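You operate a simulated robot arm through the tools that you are given. There is no shell and no other tool. Be economical: measure what you need, move in short steps, check, and stop when the job is done.

Carry out the task below with a simulated robot arm. There is one attempt and no reset: what you move stays moved.

## Task
Cast a mortar sample in the green mould, then leave the bucket to soak.
Fine: mould on the clear patch; empty the grey bucket into it, stand it back in its ring, pour the white-handled jug's water in; jug back. Set down upright: white-handled jug.

It is judged by the outcome, as a careful person would: the job done as asked, and still so three seconds after it is handed in. It fails if anything else is knocked over, pushed out of place, dropped, spilled or broken.

## Robot
A 6-joint arm with a two-finger parallel gripper, fixed in place. Base frame: the origin is at the foot of the arm, x ahead of it, y to its left, z up; the work surface is at about z = 0.74. Readings come in m, degrees, newtons and seconds.
With the tool pointing down near the work surface it reaches from about 0.14 to 0.74 m from the base axis. Its first joint turns from -166.0 to 166.0 degrees. Payload 3.91 kg.
The tool frame sits at the grasp point between the pads (the TCP): z along the fingers, y along the line on which they close. The tips reach 0.03 m beyond it. Largest opening 0.11 m; finger width 0.02, thickness 0.01; the body of the gripper, 0.048 by 0.112 m, starts 0.055 m behind the TCP.
Orientation is that of the tool frame in the base frame, as a unit quaternion [w, x, y, z]. With the fingers straight down and closing along the base's y, the tool's x points along the base's -x, its y along +y and its z along -z.

## Interface
- The arm moves only by the tool send_rows. Its argument "commands" is a list of rows, each a list of 6 numbers: the shift along the base's x, y, z in m, then the turn, a rotation vector about the base's x, y, z in degrees. In form: [[x, y, z, wx, wy, wz], ...]. A call has 1 to 20 rows; each row shifts and turns the commanded pose from where the row before left it. "hand" is the gripper command, from -1 (shut) to 1 (fully open), values between in proportion, set as the call begins (left out, the last holds). Rows are played at 5 a second. More than 0.05 m and 8.6 degrees between two rows, or a gripper value outside its range, and nothing of the call is played. Where a pose cannot be reached the arm comes as near as it can. A force on the tool above 40 N (or 10 N above the force at the start of the call, whichever is more), or a blocked arm, ends the call early, and 0.2 s more pass. Each finger travels about 0.045 m/s and halts on what it meets, pressing with about 20 N; the grip force reading is that of the motor and also rises with nothing between the fingers. The clock runs only during rows and for 0.2 s after the last one: add rows that do not move to give the fingers time. The reply holds the time, the measured pose of the TCP, the force on the tool along the base axes, the opening and the grip force, in the units named above and with some noise, with the torque about the TCP (base axes, N m) and any sound that the robot's microphone picked up.
- Cameras (640 x 400 px; columns grow to the right, rows downward): "scene" is fixed at [0.0486, 0.6569, 1.4042]; the picture's right is [-0.56, -0.83, 0.00], its down [-0.59, 0.40, -0.70] and it looks along [0.58, -0.39, -0.71] (base axes); focal length 214 px, centre (320, 200). "wrist" rides on the gripper at [0.071, 0.022, -0.107] in the tool frame; the picture's right is [-0.29, 0.96, 0.00], its down [-0.76, -0.23, -0.61] and it looks along [-0.58, -0.18, 0.79] (tool axes); focal length 243 px, centre (320, 200). There is no depth. A picture from a camera that has moved, and an enlarged one, comes with that camera's place and axes in the base frame and with its lens. The place of the scene camera against the robot may be out by one fixed shift of up to 0.012 m in any direction.
- camera(camera): a new picture of that camera. No time passes.
- raise_lower(by): slides the trunk up (or, below 0, down) by that many m; the arm rides with it, the base frame stays. It gives what a move gives, with no picture.
- inspect(camera, box): a new picture of the part [left, top, right, bottom] of that camera's present view, enlarged. No time passes.
- close_job(): hands the job in; it is judged then, once.

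Go step by step. Nothing tells you positions but the pictures and the camera data: compare them with the known pose of the tool, close in by small moves and look again before you grip or let go. The budget is 120 turns and 76 pictures, counting those below and the enlarged ones. Unless the task says otherwise, let go and move clear before handing in, and close with one line.

The tools are called after "Call:" as a command line: name --pt "numbers of a row" for each row, then --argument value for the rest, lists and objects as JSON in quotes. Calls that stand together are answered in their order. send_rows: Moves the arm, as the interface text tells. Its arguments: {"type":"object","properties":{"commands":{"type":"array","items":{"type":"array","items":{"type":"number"}}},"hand":{"type":"number"}},"required":["commands"]} The other tools are called the same way: raise_lower (by) slides the trunk up or down; camera (camera) takes a picture; inspect (camera, box) takes an enlarged picture of a part of a camera's view; close_job () hands the job in.

At the start:

```text
t: 0.0
position: [0.3545, 0.1812, 1.1984]
tool_rot: [-0.001, 0.0, 1.0, 0.001]
force: [-0.5, -0.4, 0.5]
ft_torque: [0.01, 0.02, -0.04]
finger_gap: 0.11
grasp_force: 0.1
trunk travel left (down, up): [-0.525, 0.065]
```

scene: 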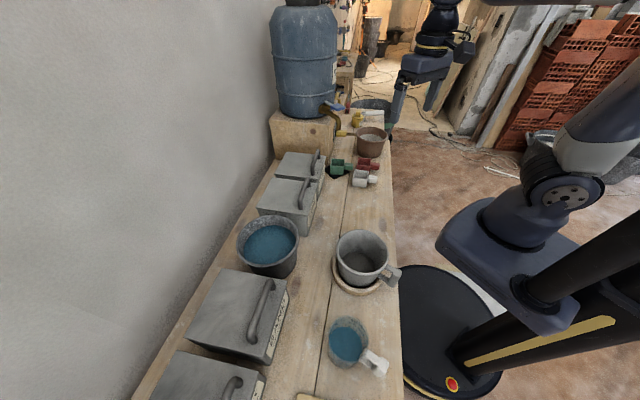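
wrist: 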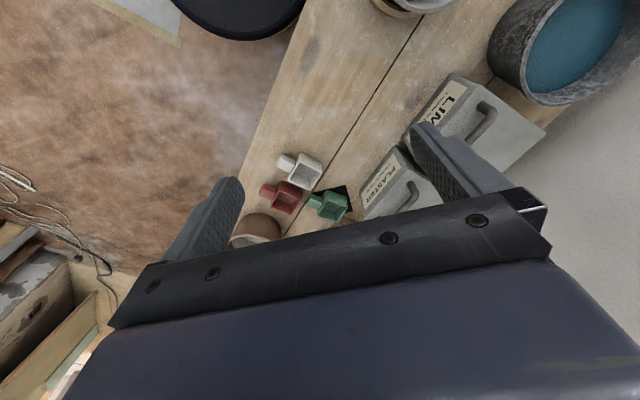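

I see a bench with a grey bucket in a ring, a jug of water with a white handle, coloured moulds near the far end, and a water tank. I'll look closer at these areas first.

Call:
inspect --camera "scene" --box '[270, 90, 430, 210]'

Call:
inspect --camera "scene" --box '[220, 200, 440, 400]'

Call:
inspect --camera "wrist" --box '[220, 120, 420, 250]'

```text
3.33 times, centred on (350, 150) of scene
camera zoom: at [0.0486, 0.6569, 1.4042], right [-0.56, -0.83, 0.0], down [-0.59, 0.4, -0.7], along [0.58, -0.39, -0.71], focal length 715 px, centre (220, 367)
```

zoom: 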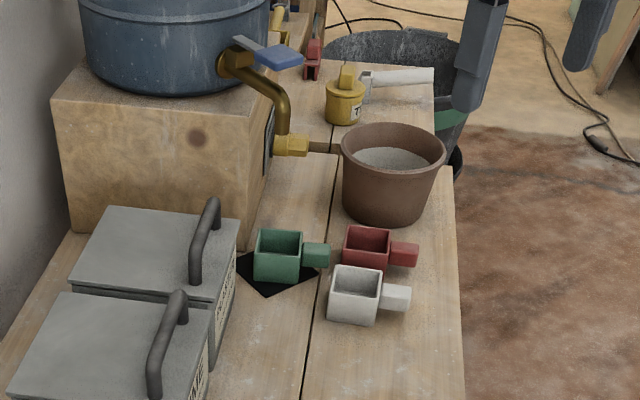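

```text
2.00 times, centred on (330, 300) of scene
camera zoom: at [0.0486, 0.6569, 1.4042], right [-0.56, -0.83, 0.0], down [-0.59, 0.4, -0.7], along [0.58, -0.39, -0.71], focal length 429 px, centre (300, 0)
```

zoom: 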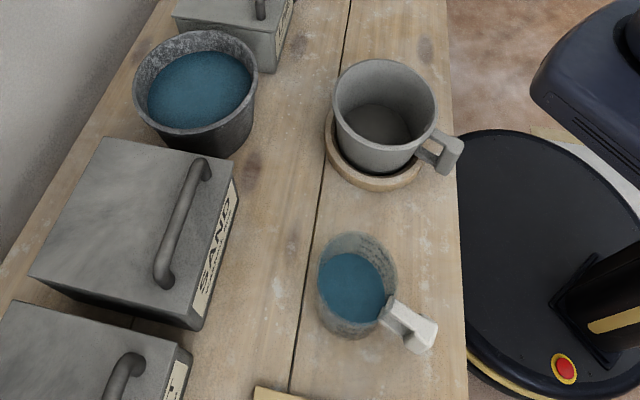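

```text
3.08 times, centred on (320, 185) of wrist
camera zoom: at [0.2832, 0.2008, 1.3061], right [0.29, 0.96, 0.0], down [0.76, -0.23, 0.61], along [0.58, -0.18, -0.79], focal length 746 px, centre (320, 246)
```

zoom: 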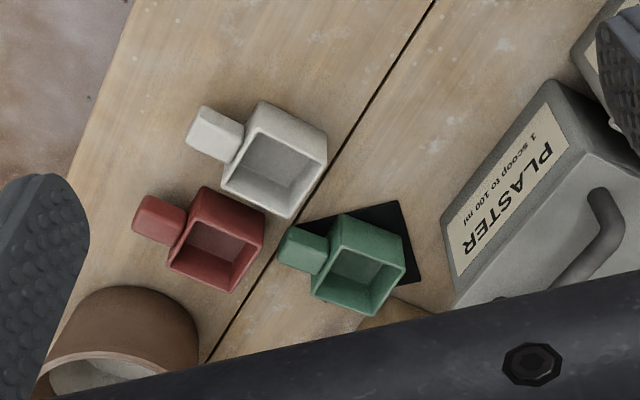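

The jug sits near (0.10, 0.53), the grey bucket near (0.22, 0.40) and the green mould near (0.70, 0.11). I haven't found the "clear patch" yet, so I'll turn the wrist camera over the near end of the bench.

Call:
send_rows --pt "-0.02 0 0 0 0 8" --pt "-0.02 0 0 0 0 8" --pt "-0.02 0 0 0 0 8" --pt "-0.02 0 0 0 0 8" --pt "-0.02 0 0 0 0 8" --pt "-0.02 0 0 0 0 8" --pt "-0.02 0 0 0 0 8" --pt "-0.02 0 0 0 0 8" --pt "0 0 0 0 0 8" --pt "0 0 0 0 0 8"

Call:
camera --camera "wrist"

Call:
camera --camera "scene"

```text
t: 2.2
position: [0.1944, 0.181, 1.1979]
tool_rot: [0.0, -0.644, 0.765, -0.001]
force: [0.0, -0.5, -0.7]
ft_torque: [0.0, -0.03, -0.01]
finger_gap: 0.1099
grasp_force: 0.0
trunk travel left (down, up): [-0.525, 0.065]
```

```text
70 pictures are left
camera wrist: at [0.1613, 0.1139, 1.3053], right [-0.89, 0.45, 0.0], down [0.36, 0.71, 0.61], along [0.27, 0.54, -0.79], focal length 243 px, centre (320, 200)
```

wrist: 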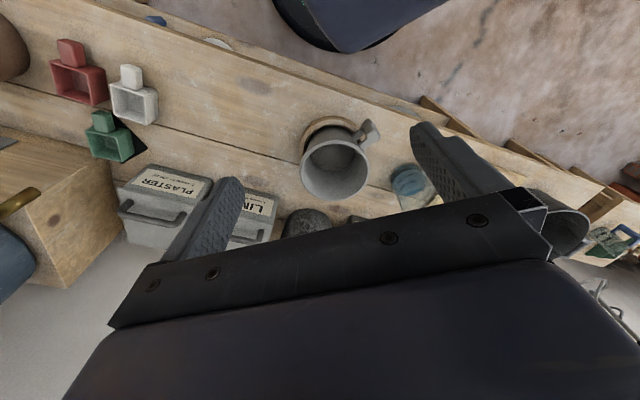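

```text
69 pictures are left
```

scene: 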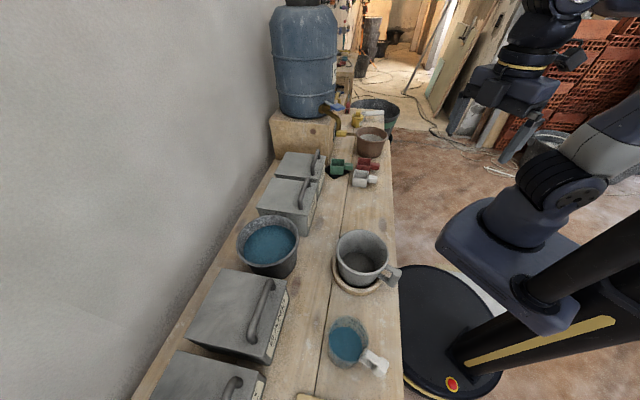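

The bench near the jug is hidden by the finger. I'll turn further and shift to see past it.

Call:
send_rows --pt "0 0 0 0 0 8" --pt "0 0 0 0 0 8" --pt "0 0 0 0 0 8" --pt "0 0 0 0 0 8" --pt "0 0 0 0 0 8" --pt "0 0 0 0 0 8"

Call:
camera --camera "wrist"

```text
t: 3.6
position: [0.1945, 0.181, 1.1978]
tool_rot: [0.0, 0.899, -0.437, 0.0]
force: [-0.6, 0.3, 0.6]
ft_torque: [-0.01, 0.02, 0.01]
finger_gap: 0.11
grasp_force: 0.1
trunk travel left (down, up): [-0.525, 0.065]
```

```text
68 pictures are left
camera wrist: at [0.2211, 0.1101, 1.306], right [-0.93, -0.36, 0.0], down [-0.29, 0.74, 0.61], along [-0.22, 0.57, -0.79], focal length 243 px, centre (320, 200)
```

wrist: 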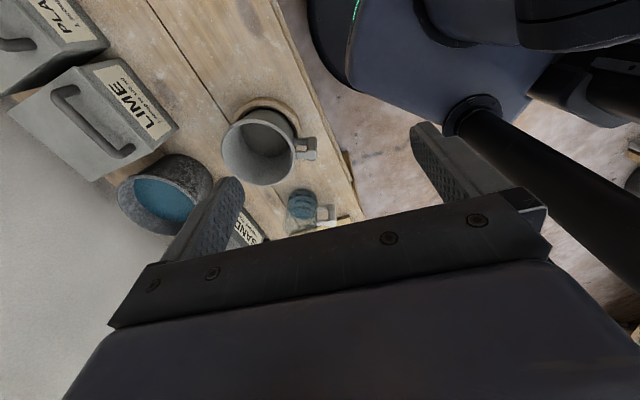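

There is a yellowish item near the jug at the bench's end. I'll zoom in on it in both views.

Call:
inspect --camera "scene" --box '[270, 340, 400, 400]'

Call:
inspect --camera "wrist" --box '[230, 140, 390, 240]'

```text
4.92 times, centred on (335, 370) of scene
camera zoom: at [0.0486, 0.6569, 1.4042], right [-0.56, -0.83, 0.0], down [-0.59, 0.4, -0.7], along [0.58, -0.39, -0.71], focal length 1056 px, centre (246, -637)
```

zoom: 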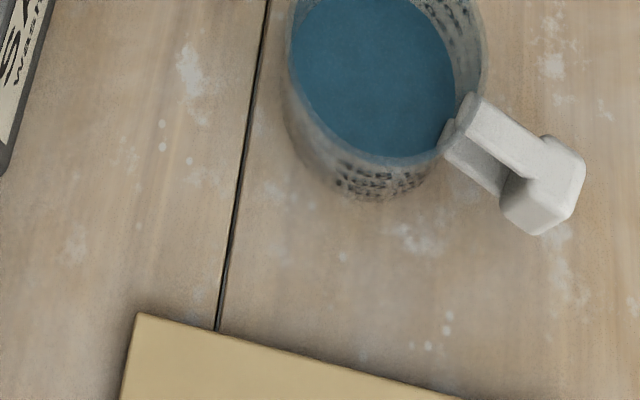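

```text
4.00 times, centred on (310, 190) of wrist
camera zoom: at [0.2211, 0.1101, 1.306], right [-0.93, -0.36, 0.0], down [-0.29, 0.74, 0.61], along [-0.22, 0.57, -0.79], focal length 970 px, centre (360, 240)
```

zoom: 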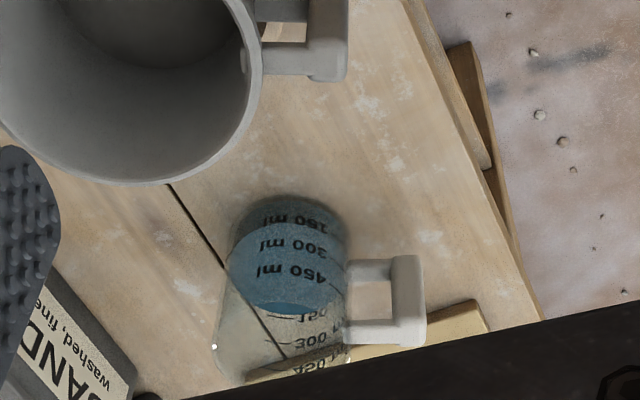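

A yellowish board or patch lies at the near end past the jug. I'll move the wrist camera out to see it.

Call:
send_rows --pt "0 0.04 0 0 0 -6" --pt "0 0.04 0 0 0 -6" --pt "0 0.04 0 0 0 -6" --pt "0 0.04 0 0 0 -6" --pt "0 0.03 0 0 0 0" --pt "0 0.03 0 0 0 0"

Call:
camera --camera "wrist"

```text
t: 5.0
position: [0.194, 0.3993, 1.1985]
tool_rot: [0.0, 0.788, -0.616, 0.001]
force: [0.2, 0.1, 0.3]
ft_torque: [0.01, -0.01, -0.01]
finger_gap: 0.11
grasp_force: 0.1
trunk travel left (down, up): [-0.525, 0.065]
```

```text
65 pictures are left
camera wrist: at [0.1908, 0.3253, 1.305], right [-1.0, 0.05, 0.0], down [0.04, 0.79, 0.61], along [0.03, 0.61, -0.79], focal length 243 px, centre (320, 200)
```

wrist: 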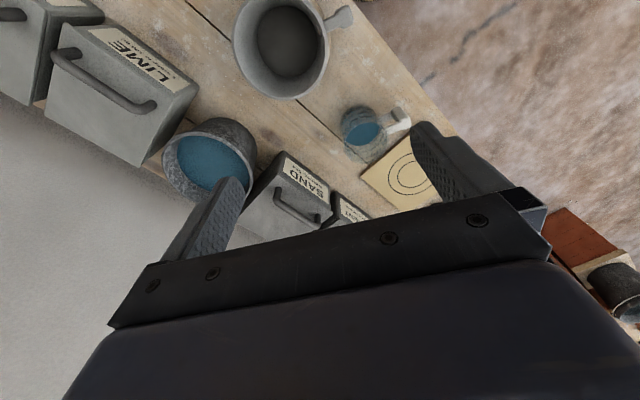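

A yellow board with circles is drawn at the bench end, possibly the target patch. I'll look more closely.

Call:
inspect --camera "wrist" --box '[290, 80, 450, 220]'

Call:
inspect --camera "wrist" --box '[180, 0, 400, 140]'

```text
2.86 times, centred on (370, 150) of wrist
camera zoom: at [0.1908, 0.3253, 1.305], right [-1.0, 0.05, 0.0], down [0.04, 0.79, 0.61], along [0.03, 0.61, -0.79], focal length 693 px, centre (177, 343)
```

zoom: 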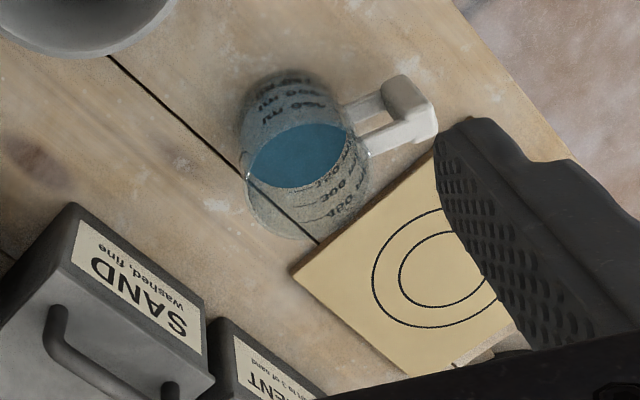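

```text
2.86 times, centred on (290, 70) of wrist
camera zoom: at [0.1908, 0.3253, 1.305], right [-1.0, 0.05, 0.0], down [0.04, 0.79, 0.61], along [0.03, 0.61, -0.79], focal length 693 px, centre (406, 571)
```

zoom: 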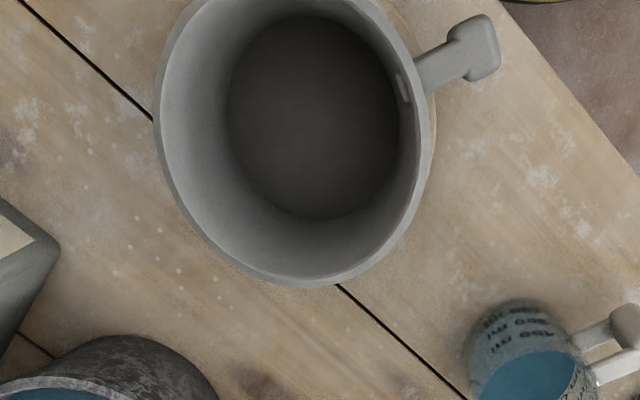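

The bucket holds dark mortar at its bottom. I want the rest of the yellow board in view, so I'll shift the camera further.

Call:
send_rows --pt "-0.04 0.0 0 0 0 8" --pt "-0.04 0.0 0 0 0 8" --pt "-0.04 0 0 0 0 8" --pt "-0.02 0.03 0 0 0 8" --pt "0 0.04 0 0 0 8" --pt "0 0.03 0 0 0 8"

Call:
camera --camera "wrist"

```text
t: 6.4
position: [0.0531, 0.5002, 1.1986]
tool_rot: [0.0, 0.971, -0.241, -0.001]
force: [0.8, -0.5, -0.1]
ft_torque: [-0.01, 0.0, -0.04]
finger_gap: 0.1099
grasp_force: 0.1
trunk travel left (down, up): [-0.525, 0.065]
```

```text
62 pictures are left
camera wrist: at [0.1063, 0.4467, 1.3063], right [-0.7, -0.71, 0.0], down [-0.56, 0.56, 0.61], along [-0.43, 0.43, -0.79], focal length 243 px, centre (320, 200)
```

wrist: 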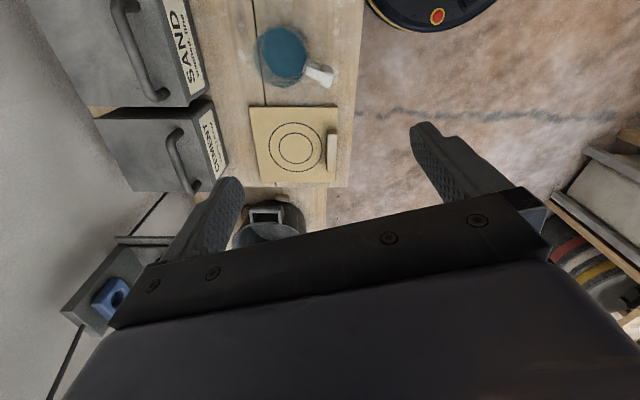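

The board carries circles and a side handle, with more things beyond it. I'll zoom in there.

Call:
inspect --camera "wrist" --box '[220, 80, 380, 200]'

Call:
inspect --camera "wrist" --box '[40, 170, 340, 330]'

```text
3.33 times, centred on (300, 140) of wrist
camera zoom: at [0.1063, 0.4467, 1.3063], right [-0.7, -0.71, 0.0], down [-0.56, 0.56, 0.61], along [-0.43, 0.43, -0.79], focal length 809 px, centre (387, 400)
```

zoom: 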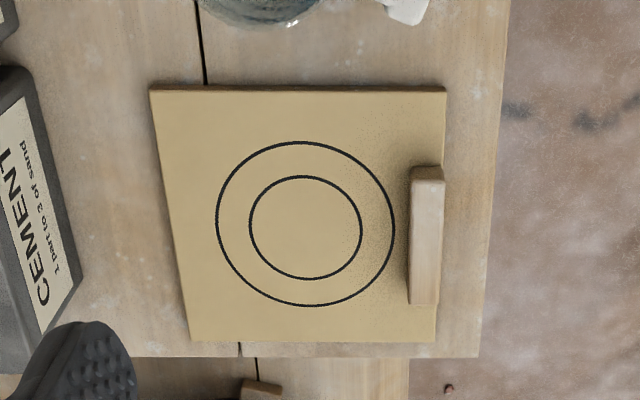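

```text
2.13 times, centred on (190, 250) of wrist
camera zoom: at [0.1063, 0.4467, 1.3063], right [-0.7, -0.71, 0.0], down [-0.56, 0.56, 0.61], along [-0.43, 0.43, -0.79], focal length 518 px, centre (597, 93)
```

zoom: 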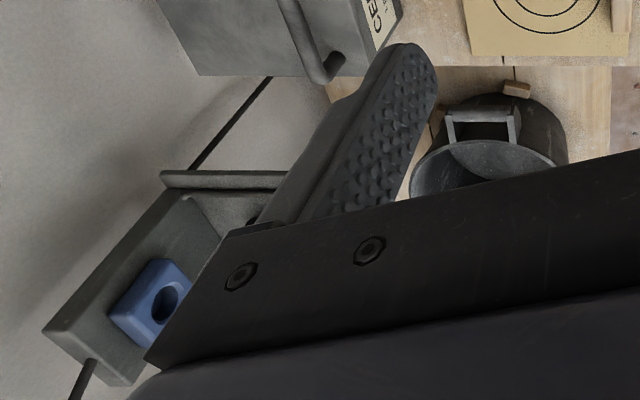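

The board looks like a slump/flow board, so I'm unsure it's the "clear patch". I'll look at the far end, around the moulds, before deciding.

Call:
send_rows --pt "0.03 -0.03 0 0 0 -8" --pt "0.03 -0.03 0 0 0 -8" --pt "0.03 -0.03 0 0 0 -8" --pt "0.03 -0.03 0 0 0 -8" --pt "0.03 -0.03 0 0 0 -8" --pt "0.03 -0.03 0 0 0 -8" --pt "0.03 -0.03 0 0 0 -8" --pt "0.03 -0.03 0 0 0 -8" --pt "0.03 -0.03 0 0 0 -8" --pt "0.03 -0.03 0 0 0 -8" --pt "0.03 -0.03 0 0 0 -8" --pt "0.03 -0.02 0 0 0 -8" --pt "0.03 -0.02 0 0 0 -8" --pt "0.03 0 0 0 0 -8" --pt "0 0 0 0 0 -8" --pt "0 0 0 0 0 -8" --pt "0 0 0 0 0 -8"

Call:
camera --camera "wrist"

```text
t: 10.0
position: [0.4763, 0.1306, 1.1993]
tool_rot: [0.0, -0.138, 0.99, -0.001]
force: [-0.7, 0.2, -0.5]
ft_torque: [-0.01, 0.0, 0.03]
finger_gap: 0.1101
grasp_force: 0.1
trunk travel left (down, up): [-0.525, 0.065]
```

```text
59 pictures are left
camera wrist: at [0.4011, 0.1307, 1.306], right [0.02, 1.0, 0.0], down [0.79, -0.01, 0.61], along [0.61, -0.01, -0.79], focal length 243 px, centre (320, 200)
```

wrist: 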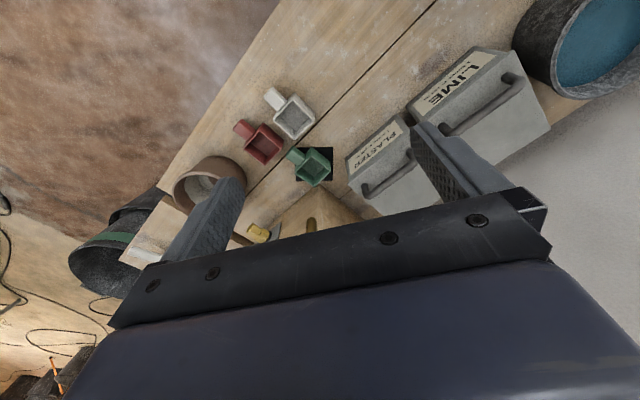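

Call:
inspect --camera "wrist" --box '[160, 70, 380, 250]'

Call:
inspect --camera "wrist" --box '[250, 130, 350, 200]'

```text
2.22 times, centred on (270, 160) of wrist
camera zoom: at [0.4011, 0.1307, 1.306], right [0.02, 1.0, 0.0], down [0.79, -0.01, 0.61], along [0.61, -0.01, -0.79], focal length 539 px, centre (431, 289)
```

zoom: 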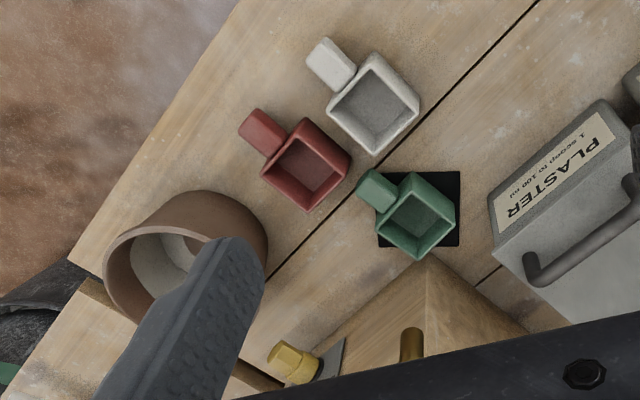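

```text
5.71 times, centred on (300, 165) of wrist
camera zoom: at [0.4011, 0.1307, 1.306], right [0.02, 1.0, 0.0], down [0.79, -0.01, 0.61], along [0.61, -0.01, -0.79], focal length 1386 px, centre (434, 400)
```

zoom: 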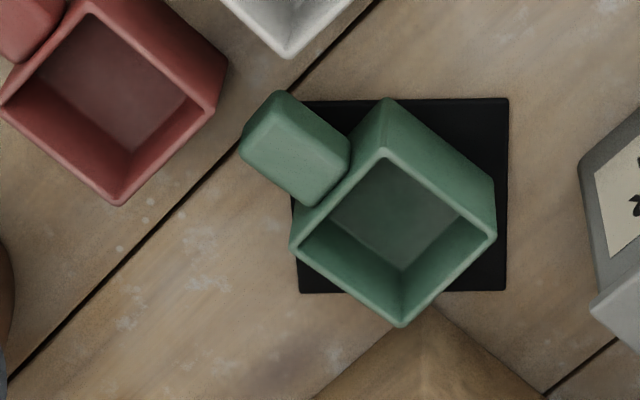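

The green mould stands on a black square; the tap is close by. Next I'll check the open bench between the moulds and the bucket for a marked or empty patch.

Call:
inspect --camera "scene" --box '[290, 160, 410, 240]'

Call:
inspect --camera "wrist" --box '[260, 0, 460, 130]'

Call:
inspect --camera "scene" --box '[310, 90, 410, 160]'

```text
5.00 times, centred on (350, 200) of scene
camera zoom: at [0.0486, 0.6569, 1.4042], right [-0.56, -0.83, 0.0], down [-0.59, 0.4, -0.7], along [0.58, -0.39, -0.71], focal length 1072 px, centre (170, 200)
```

zoom: 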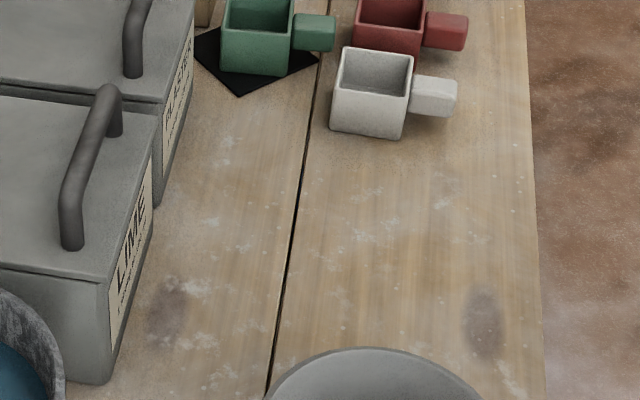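

```text
3.08 times, centred on (360, 65) of wrist
camera zoom: at [0.4011, 0.1307, 1.306], right [0.02, 1.0, 0.0], down [0.79, -0.01, 0.61], along [0.61, -0.01, -0.79], focal length 746 px, centre (197, 615)
```

zoom: 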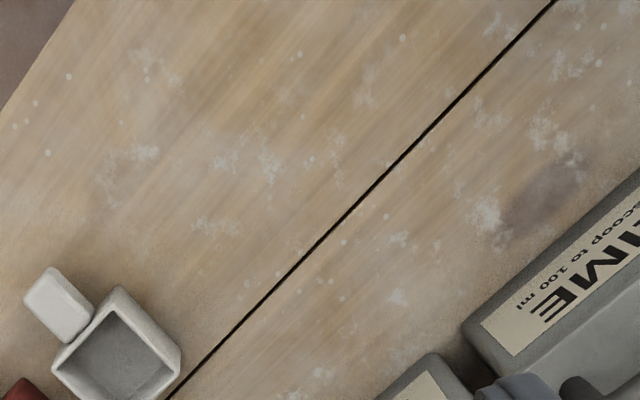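

```text
5.71 times, centred on (360, 125) of scene
camera zoom: at [0.0486, 0.6569, 1.4042], right [-0.56, -0.83, 0.0], down [-0.59, 0.4, -0.7], along [0.58, -0.39, -0.71], focal length 1226 px, centre (91, 629)
```

zoom: 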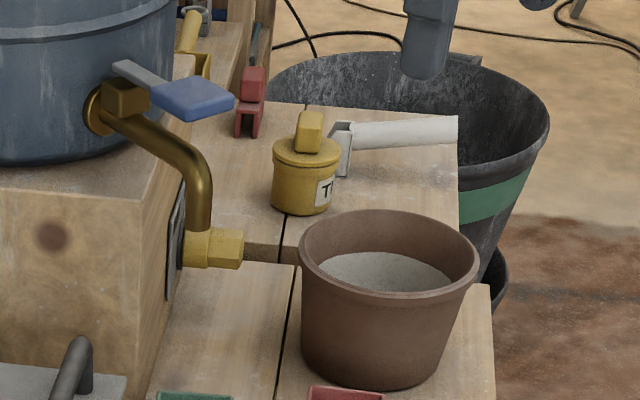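

There is no other marked patch, so I take "the clear patch" to be the large empty stretch of bench between the moulds and the bucket's ring, around (0.41, 0.24). First the green mould: I'll line the gripper up with its handle near (0.67, 0.07), high above, and look.

Call:
send_rows --pt "0.03 -0.01 -0.03 0 0 7" --pt "0.03 -0.01 -0.03 0 0 7" --pt "0.03 -0.01 -0.03 0 0 7" --pt "0.03 -0.01 -0.03 0 0 7" --pt "0.03 -0.01 -0.03 0 0 6" --pt "0.01 -0.01 -0.03 0 0 0" --pt "0 0 -0.03 0 0 0" --hand 0.35

Call:
camera --camera "wrist"

Call:
camera --camera "scene"

```text
t: 11.6
position: [0.6356, 0.0693, 0.9877]
tool_rot: [0.001, -0.423, 0.906, 0.0]
force: [-0.7, 0.0, -0.9]
ft_torque: [0.0, -0.03, 0.01]
finger_gap: 0.0746
grasp_force: 0.1
trunk travel left (down, up): [-0.525, 0.065]
```

```text
53 pictures are left
camera wrist: at [0.5736, 0.0281, 1.0949], right [-0.55, 0.84, 0.0], down [0.66, 0.43, 0.61], along [0.51, 0.33, -0.79], focal length 243 px, centre (320, 200)
```

wrist: 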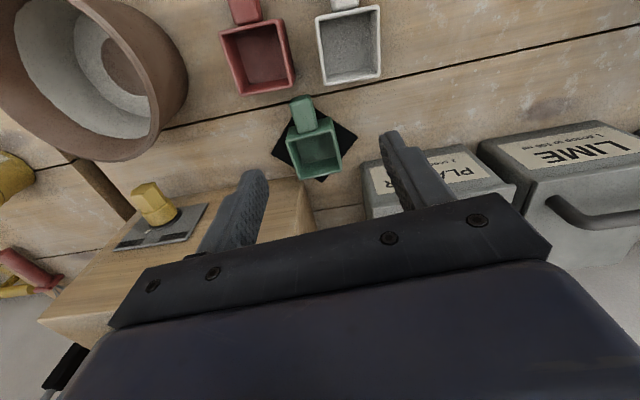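

```text
52 pictures are left
```

scene: 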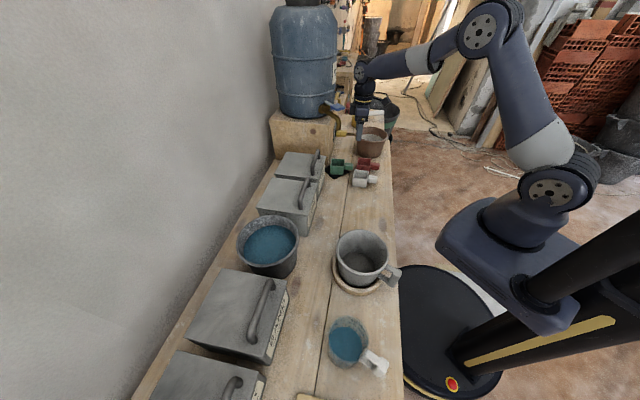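

The tool is aligned with the bench. I'll zoom on the green mould to fix its handle position.

Call:
inspect --camera "wrist" --box '[260, 80, 380, 190]'

```text
3.64 times, centred on (320, 135) of wrist
camera zoom: at [0.5736, 0.0281, 1.0949], right [-0.55, 0.84, 0.0], down [0.66, 0.43, 0.61], along [0.51, 0.33, -0.79], focal length 882 px, centre (320, 436)
```

zoom: 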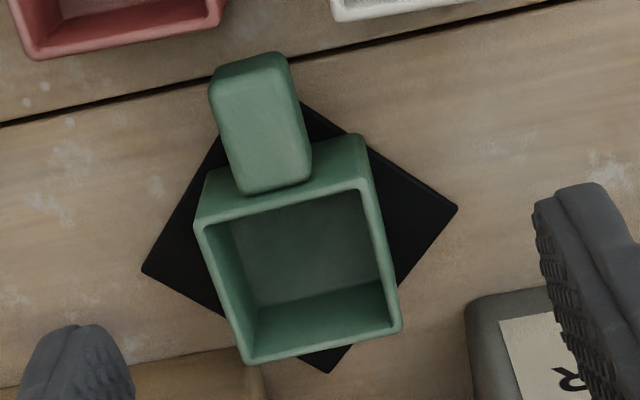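

The handle centre is at about (0.670, 0.066), top at about z 0.785, with the mould's axis at 137°. I'll move over it, descend partway and check.

Call:
send_rows --pt "0.017 -0.002 0 0 0 -3" --pt "0.017 -0.001 0 0 0 0" --pt "0 0 -0.03 0 0 0" --pt "0 0 -0.03 0 0 0" --pt "0 0 -0.03 0 0 0" --pt "0 0 -0.03 0 0 0" --pt "0 0 -0.02 0 0 0"

Call:
camera --camera "wrist"

Call:
inspect --camera "scene" --box '[290, 90, 420, 200]'

```text
t: 13.2
position: [0.6688, 0.0669, 0.8481]
tool_rot: [0.0, -0.399, 0.917, 0.0]
force: [-0.1, -0.3, 0.5]
ft_torque: [0.0, 0.03, 0.0]
finger_gap: 0.074
grasp_force: 0.2
trunk travel left (down, up): [-0.525, 0.065]
```

```text
50 pictures are left
camera wrist: at [0.6035, 0.0287, 0.9554], right [-0.5, 0.86, 0.0], down [0.69, 0.4, 0.61], along [0.53, 0.31, -0.79], focal length 243 px, centre (320, 200)
```

wrist: 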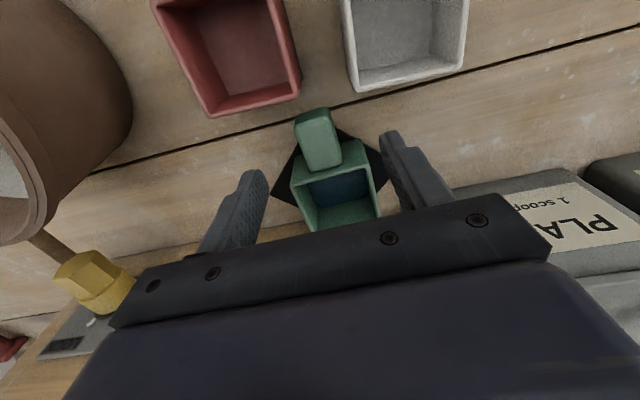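

```text
3.64 times, centred on (355, 145) of scene
camera zoom: at [0.0486, 0.6569, 1.4042], right [-0.56, -0.83, 0.0], down [-0.59, 0.4, -0.7], along [0.58, -0.39, -0.71], focal length 780 px, centre (193, 400)
```

zoom: 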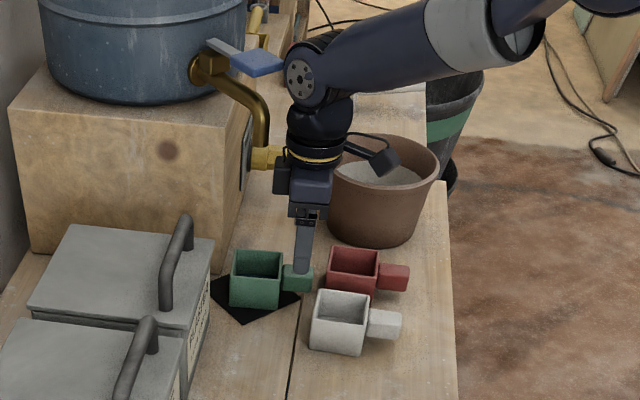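

The handle sits between the fingers and the surroundings are clear. I'll descend to z≈0.783 and close.

Call:
send_rows --pt "0 0 -0.03 0 0 0" --pt "0 0 -0.02 0 0 0" --pt "0 0 -0.015 0 0 0" --pt "0 0 0 0 0 0"

Call:
send_rows --pt "0 0 0 0 0 0" --pt "0 0 0 0 0 0" --pt "0 0 0 0 0 0" --pt "0 0 0 0 0 0" --pt "0 0 0 0 0 0" --hand -1

Call:
send_rows --pt "0 0 0.015 0 0 0" --pt "0 0 0.02 0 0 0" --pt "0 0 0.02 0 0 0"

Call:
camera --camera "wrist"

```text
t: 14.2
position: [0.6692, 0.0648, 0.7836]
tool_rot: [0.0, -0.399, 0.917, 0.0]
force: [0.0, -0.1, -0.8]
ft_torque: [-0.01, 0.03, 0.05]
finger_gap: 0.0743
grasp_force: 0.0
trunk travel left (down, up): [-0.525, 0.065]
```

```text
t: 15.4
position: [0.6681, 0.0661, 0.7833]
tool_rot: [0.0, -0.398, 0.917, 0.0]
force: [-0.5, 0.2, 0.7]
ft_torque: [-0.02, 0.0, -0.01]
finger_gap: 0.0276
grasp_force: 19.6
trunk travel left (down, up): [-0.525, 0.065]
```

```text
t: 16.2
position: [0.6694, 0.0662, 0.8393]
tool_rot: [-0.001, -0.399, 0.917, 0.001]
force: [0.6, 0.4, -0.8]
ft_torque: [-0.05, 0.0, 0.02]
finger_gap: 0.0275
grasp_force: 19.0
trunk travel left (down, up): [-0.525, 0.065]
```

```text
48 pictures are left
camera wrist: at [0.6047, 0.0284, 0.9468], right [-0.5, 0.86, 0.0], down [0.69, 0.4, 0.61], along [0.53, 0.31, -0.79], focal length 243 px, centre (320, 200)
```

wrist: 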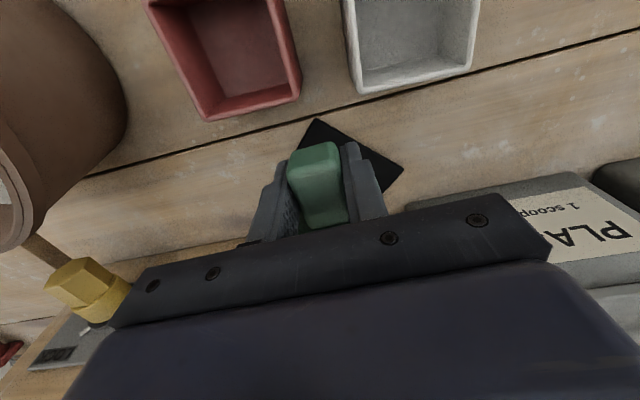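

Held and lifted. I'll carry it up and over to the clear bench area, keeping its orientation.

Call:
send_rows --pt "0 0 0.03 0 0 0" --pt "0 0 0.03 0 0 0" --pt "0 0 0.02 0 0 0" --pt "-0.033 0.015 0 0 0 0" --pt "-0.033 0.015 0 0 0 0" --pt "-0.033 0.015 0 0 0 0" --pt "-0.033 0.015 0 0 0 0" --pt "-0.033 0.015 0 0 0 0" --pt "-0.033 0.015 0 0 0 0" --pt "-0.033 0.015 0 0 0 0" --pt "-0.033 0.015 0 0 0 0" --pt "-0.033 0.016 0 0 0 0" --pt "0 0 -0.03 0 0 0" --pt "0 0 -0.03 0 0 0"

Call:
camera --camera "wrist"

Call:
camera --camera "scene"

```text
t: 19.2
position: [0.3729, 0.2031, 0.8561]
tool_rot: [0.0, -0.399, 0.917, 0.0]
force: [-0.1, -0.3, -1.2]
ft_torque: [0.0, 0.06, -0.01]
finger_gap: 0.0281
grasp_force: 20.2
trunk travel left (down, up): [-0.525, 0.065]
```

```text
47 pictures are left
camera wrist: at [0.3076, 0.1647, 0.9644], right [-0.5, 0.86, 0.0], down [0.69, 0.4, 0.61], along [0.53, 0.31, -0.79], focal length 243 px, centre (320, 200)
```

wrist: 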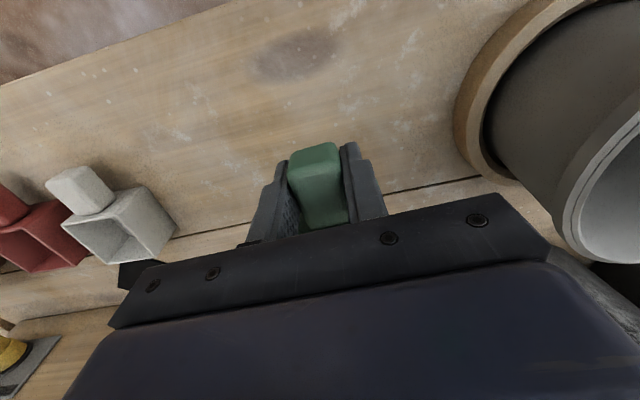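

```text
46 pictures are left
```

scene: 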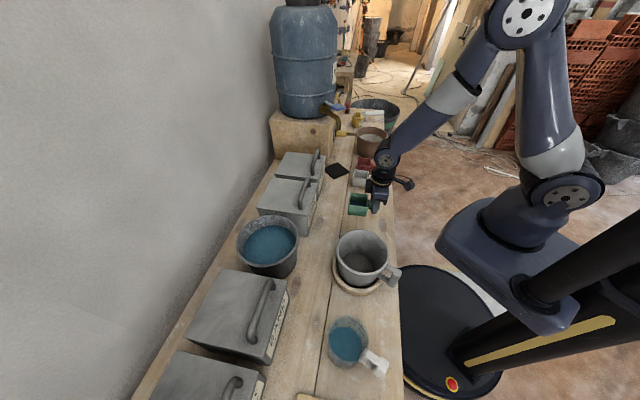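

The mould is over the middle of the empty stretch. I'll lower it until it touches.

Call:
send_rows --pt "0 0 -0.03 0 0 0" --pt "0 0 -0.025 0 0 0" --pt "0 0 -0.013 0 0 0" --pt "0 0 -0.002 0 0 0" --pt "0 0 -0.002 0 0 0" --pt "0 0 0 0 0 0"

```text
t: 20.6
position: [0.3721, 0.203, 0.7858]
tool_rot: [0.0, -0.399, 0.917, 0.0]
force: [-1.2, 0.0, -1.0]
ft_torque: [-0.03, 0.01, 0.0]
finger_gap: 0.0277
grasp_force: 20.3
trunk travel left (down, up): [-0.525, 0.065]
```

Call:
send_rows --pt "0 0 -0.002 0 0 0" --pt "0 0 -0.001 0 0 0" --pt "0 0 -0.001 0 0 0" --pt "0 0 0 0 0 0"

Call:
inspect --camera "scene" --box '[310, 150, 430, 240]'

```text
t: 21.6
position: [0.3715, 0.204, 0.7817]
tool_rot: [0.0, -0.398, 0.917, 0.0]
force: [0.2, -0.4, -0.8]
ft_torque: [-0.02, 0.02, 0.03]
finger_gap: 0.0277
grasp_force: 19.9
trunk travel left (down, up): [-0.525, 0.065]
```

```text
4.44 times, centred on (370, 195) of scene
camera zoom: at [0.0486, 0.6569, 1.4042], right [-0.56, -0.83, 0.0], down [-0.59, 0.4, -0.7], along [0.58, -0.39, -0.71], focal length 953 px, centre (98, 222)
```

zoom: 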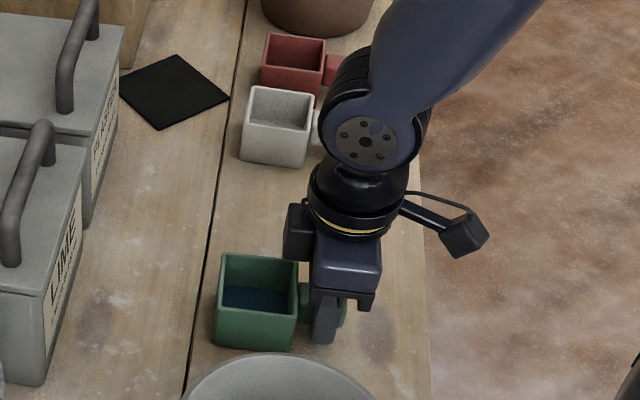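

No contact force yet, so I'll keep lowering a millimetre at a time.

Call:
send_rows --pt "0 0 -0.001 0 0 0" --pt "0 0 -0.001 0 0 0" --pt "0 0 0 0 0 0"

Call:
inspect --camera "scene" --box '[335, 185, 395, 235]'

```text
t: 22.4
position: [0.3716, 0.2045, 0.7804]
tool_rot: [0.0, -0.399, 0.917, 0.0]
force: [-0.2, -0.3, -0.3]
ft_torque: [0.01, 0.05, 0.0]
finger_gap: 0.0276
grasp_force: 19.5
trunk travel left (down, up): [-0.525, 0.065]
```

```text
8.00 times, centred on (365, 210) of scene
camera zoom: at [0.0486, 0.6569, 1.4042], right [-0.56, -0.83, 0.0], down [-0.59, 0.4, -0.7], along [0.58, -0.39, -0.71], focal length 1716 px, centre (-40, 120)
```

zoom: 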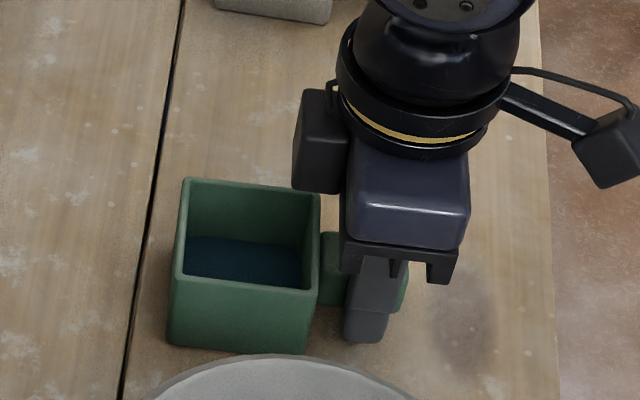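

Still no clear contact; I'll lower a bit more.

Call:
send_rows --pt "0 0 -0.001 0 0 0" --pt "0 0 -0.001 0 0 0" --pt "0 0 -0.001 0 0 0" --pt "0 0 0 0 0 0"

```text
t: 23.4
position: [0.3711, 0.2041, 0.7784]
tool_rot: [0.001, -0.398, 0.917, -0.001]
force: [-2.8, 0.3, 14.3]
ft_torque: [0.24, -0.17, 0.04]
finger_gap: 0.0277
grasp_force: 19.8
trunk travel left (down, up): [-0.525, 0.065]
```

Contact (14 N), so the mould is standing on the bench. I'll ease up slightly, release and retreat.

Call:
send_rows --pt "0 0 0.001 0 0 0" --pt "0 0 0 0 0 0"

Call:
send_rows --pt "0 0 0 0 0 0" --pt "0 0 0 0 0 0" --pt "0 0 0 0 0 0" --pt "0 0 0 0 0 0" --hand 0.2

Call:
send_rows --pt "0 0 0.02 0 0 0" --pt "0 0 0.04 0 0 0" --pt "0 0 0.04 0 0 0" --pt "-0.03 -0.04 0.03 0 0 0" --pt "-0.03 -0.04 0.03 0 0 0" --pt "-0.03 -0.03 0.02 0 0 0" --pt "0.0 -0.03 0.02 0 0 0"

Call:
camera --camera "wrist"

Call:
camera --camera "scene"

```text
t: 24.0
position: [0.3715, 0.2021, 0.779]
tool_rot: [0.0, -0.399, 0.917, 0.0]
force: [0.3, 2.4, 9.8]
ft_torque: [0.24, -0.22, 0.06]
finger_gap: 0.0275
grasp_force: 19.8
trunk travel left (down, up): [-0.525, 0.065]
```

```text
t: 25.0
position: [0.3716, 0.2026, 0.7784]
tool_rot: [0.0, -0.399, 0.917, 0.001]
force: [0.5, 0.0, -0.8]
ft_torque: [-0.02, -0.02, 0.03]
finger_gap: 0.0662
grasp_force: 0.0
trunk travel left (down, up): [-0.525, 0.065]
```

```text
refused: row 4 steps farther than a row can; nothing moved
```

```text
43 pictures are left
camera wrist: at [0.3071, 0.1649, 0.8857], right [-0.5, 0.86, 0.0], down [0.69, 0.4, 0.61], along [0.53, 0.31, -0.79], focal length 243 px, centre (320, 200)
```

wrist: 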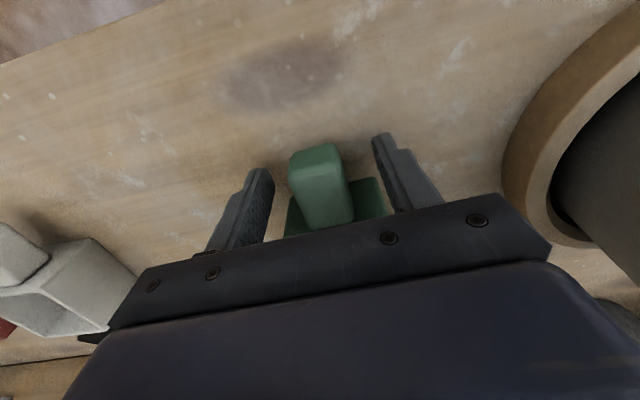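

```text
42 pictures are left
```

scene: 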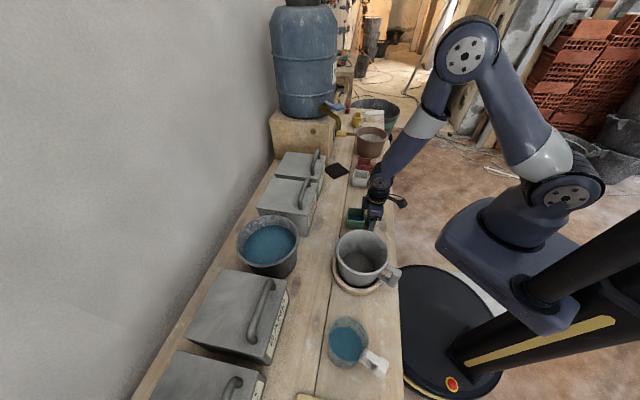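

The mould stands released on the open bench. I'll rise and back away, then view the bucket and its handle.

Call:
send_rows --pt "0 0 0.02 0 0 0" --pt "0 0 0.04 0 0 0" --pt "0 0 0.045 0 0 0" --pt "-0.025 -0.015 0.03 0 0 0" --pt "-0.025 -0.015 0.03 0 0 0" --pt "-0.025 -0.015 0.03 0 0 0" --pt "-0.025 -0.015 0.03 0 0 0" --pt "-0.025 -0.015 0.03 0 0 0" --pt "-0.025 -0.015 0.03 0 0 0"

Call:
camera --camera "wrist"

```text
t: 27.0
position: [0.2208, 0.1127, 1.0629]
tool_rot: [0.001, -0.398, 0.917, -0.001]
force: [0.9, 0.4, 0.4]
ft_torque: [0.04, -0.02, 0.0]
finger_gap: 0.0661
grasp_force: 0.1
trunk travel left (down, up): [-0.525, 0.065]
```

```text
41 pictures are left
camera wrist: at [0.1568, 0.0745, 1.1701], right [-0.5, 0.86, 0.0], down [0.69, 0.4, 0.61], along [0.53, 0.3, -0.79], focal length 243 px, centre (320, 200)
```

wrist: 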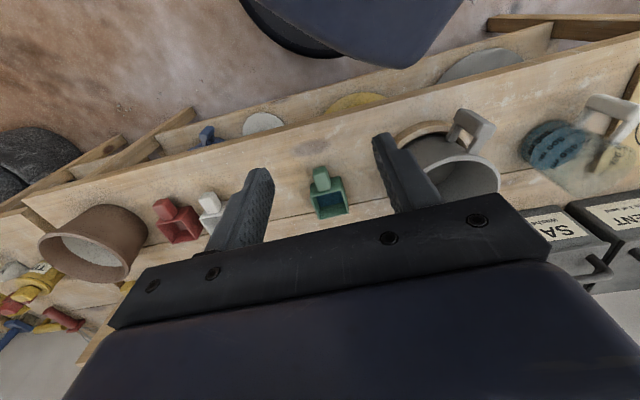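

I'll zoom on the mould's inside and on the bucket and jug handles.

Call:
inspect --camera "wrist" --box '[290, 150, 370, 220]'

Call:
inspect --camera "wrist" --box '[370, 80, 640, 220]'

```text
5.71 times, centred on (330, 185) of wrist
camera zoom: at [0.1568, 0.0745, 1.1701], right [-0.5, 0.86, 0.0], down [0.69, 0.4, 0.61], along [0.53, 0.3, -0.79], focal length 1386 px, centre (263, 286)
```

zoom: 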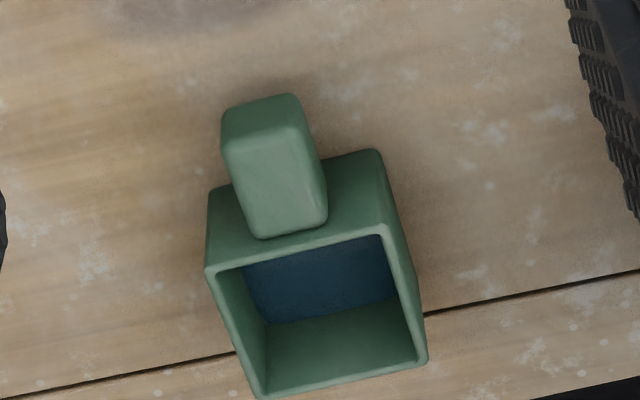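

```text
2.37 times, centred on (505, 150) of wrist
camera zoom: at [0.1568, 0.0745, 1.1701], right [-0.5, 0.86, 0.0], down [0.69, 0.4, 0.61], along [0.53, 0.3, -0.79], focal length 575 px, centre (-118, 318)
```

zoom: 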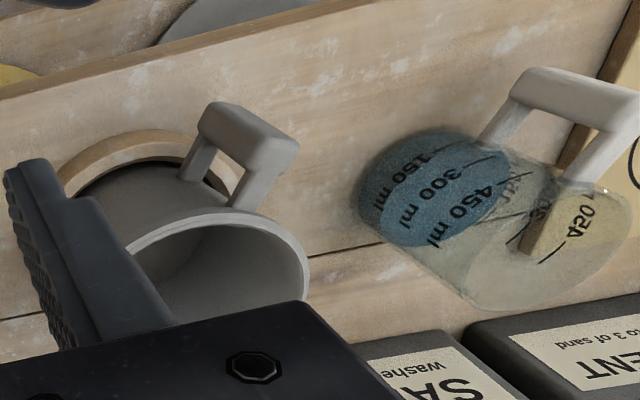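

The mould's floor shows dark blue now, unlike at the start. I'll check it from the scene camera.

Call:
inspect --camera "scene" --box '[335, 190, 385, 230]'

Call:
inspect --camera "scene" --box '[330, 150, 390, 190]'

```text
10.00 times, centred on (360, 210) of scene
camera zoom: at [0.0486, 0.6569, 1.4042], right [-0.56, -0.83, 0.0], down [-0.59, 0.4, -0.7], along [0.58, -0.39, -0.71], focal length 2145 px, centre (-80, 100)
```

zoom: 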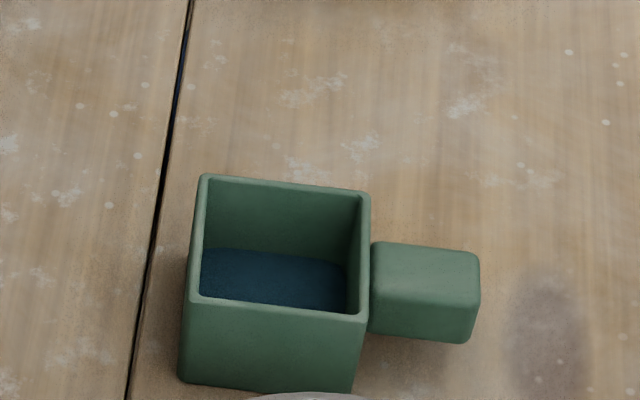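

```text
10.00 times, centred on (360, 170) of scene
camera zoom: at [0.0486, 0.6569, 1.4042], right [-0.56, -0.83, 0.0], down [-0.59, 0.4, -0.7], along [0.58, -0.39, -0.71], focal length 2145 px, centre (-80, 500)
```

zoom: 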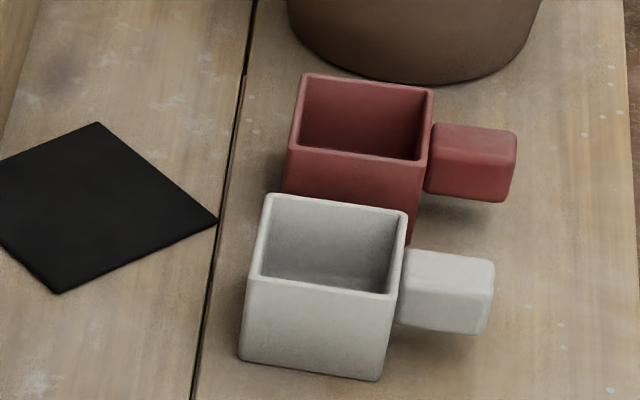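

Only the floor of the mould looks bluish and nothing has spilled, so I'll carry on. I need a better look at the bucket's handle and turn the camera toward it.

Call:
send_rows --pt "0 -0.02 0.02 0 0 8" --pt "0 -0.02 0.02 0 0 8" --pt "-0.02 0 0.02 0 0 8" --pt "-0.02 0 0 0 0 8" --pt "-0.02 0 0 0 0 4" --hand 1

Call:
camera --camera "wrist"

```text
t: 28.2
position: [0.1608, 0.0722, 1.1238]
tool_rot: [0.0, -0.663, 0.749, 0.0]
force: [-0.9, -0.3, -0.2]
ft_torque: [0.03, 0.0, 0.02]
finger_gap: 0.1103
grasp_force: 0.1
trunk travel left (down, up): [-0.525, 0.065]
```

```text
36 pictures are left
camera wrist: at [0.1309, 0.0038, 1.231], right [-0.92, 0.4, 0.0], down [0.32, 0.73, 0.61], along [0.24, 0.56, -0.79], focal length 243 px, centre (320, 200)
```

wrist: 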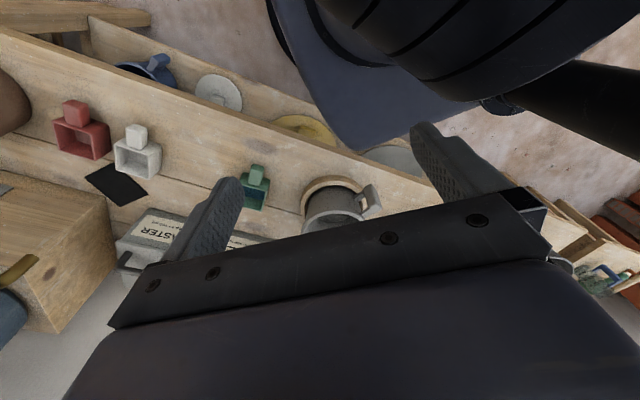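

Next I'll turn back toward the handle's azimuth and tilt the tool up for an oblique approach, which also gives a better view.

Call:
send_rows --pt "0 0.02 0 0 0 -7.6" --pt "0 0.02 0 0 0 -7.6" --pt "0 0.02 0 0 0 -7.6" --pt "0 0.02 0 0 0 -7.6" --pt "0 0.02 0 0 0 -7.6" --pt "-0.01 0 -0.01 4.95 -4.95 0" --pt "-0.01 0 -0.01 4.95 -4.95 0" --pt "-0.01 0 -0.01 4.95 -4.95 0" --pt "0 0 -0.01 4.95 -4.95 0" --pt "0 0 -0.01 4.95 -4.95 0"

Call:
camera --camera "wrist"

```text
t: 30.4
position: [0.1325, 0.1724, 1.0738]
tool_rot: [0.279, -0.366, 0.88, 0.116]
force: [0.0, -0.5, 0.5]
ft_torque: [-0.01, -0.03, -0.02]
finger_gap: 0.1105
grasp_force: 0.0
trunk travel left (down, up): [-0.525, 0.065]
```

```text
35 pictures are left
camera wrist: at [0.0319, 0.1017, 1.1207], right [-0.51, 0.84, 0.17], down [0.36, 0.03, 0.93], along [0.78, 0.54, -0.31], focal length 243 px, centre (320, 200)
```

wrist: 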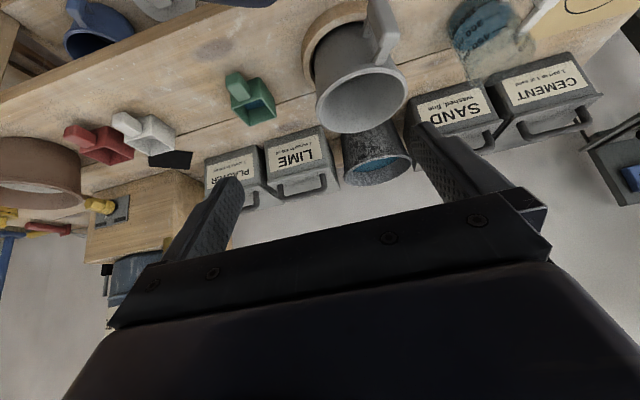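

This view shows the bucket and jug handles well, so I'll zoom.

Call:
inspect --camera "wrist" --box '[290, 0, 430, 140]'

Call:
inspect --camera "scene" --box '[325, 220, 415, 300]'

```text
2.86 times, centred on (360, 70) of wrist
camera zoom: at [0.0319, 0.1017, 1.1207], right [-0.51, 0.84, 0.17], down [0.36, 0.03, 0.93], along [0.78, 0.54, -0.31], focal length 693 px, centre (206, 571)
```

zoom: 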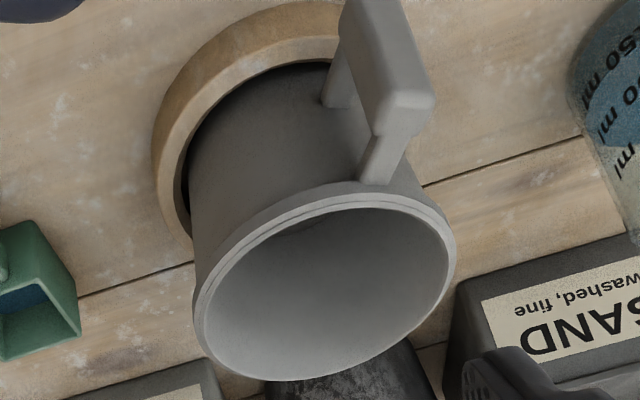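

```text
5.00 times, centred on (370, 260) of scene
camera zoom: at [0.0486, 0.6569, 1.4042], right [-0.56, -0.83, 0.0], down [-0.59, 0.4, -0.7], along [0.58, -0.39, -0.71], focal length 1072 px, centre (70, -100)
```

zoom: 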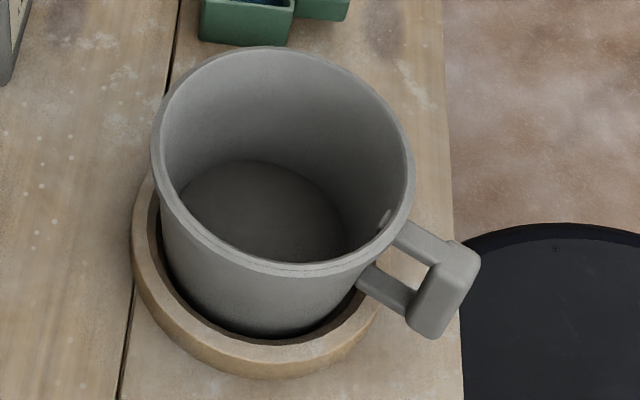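

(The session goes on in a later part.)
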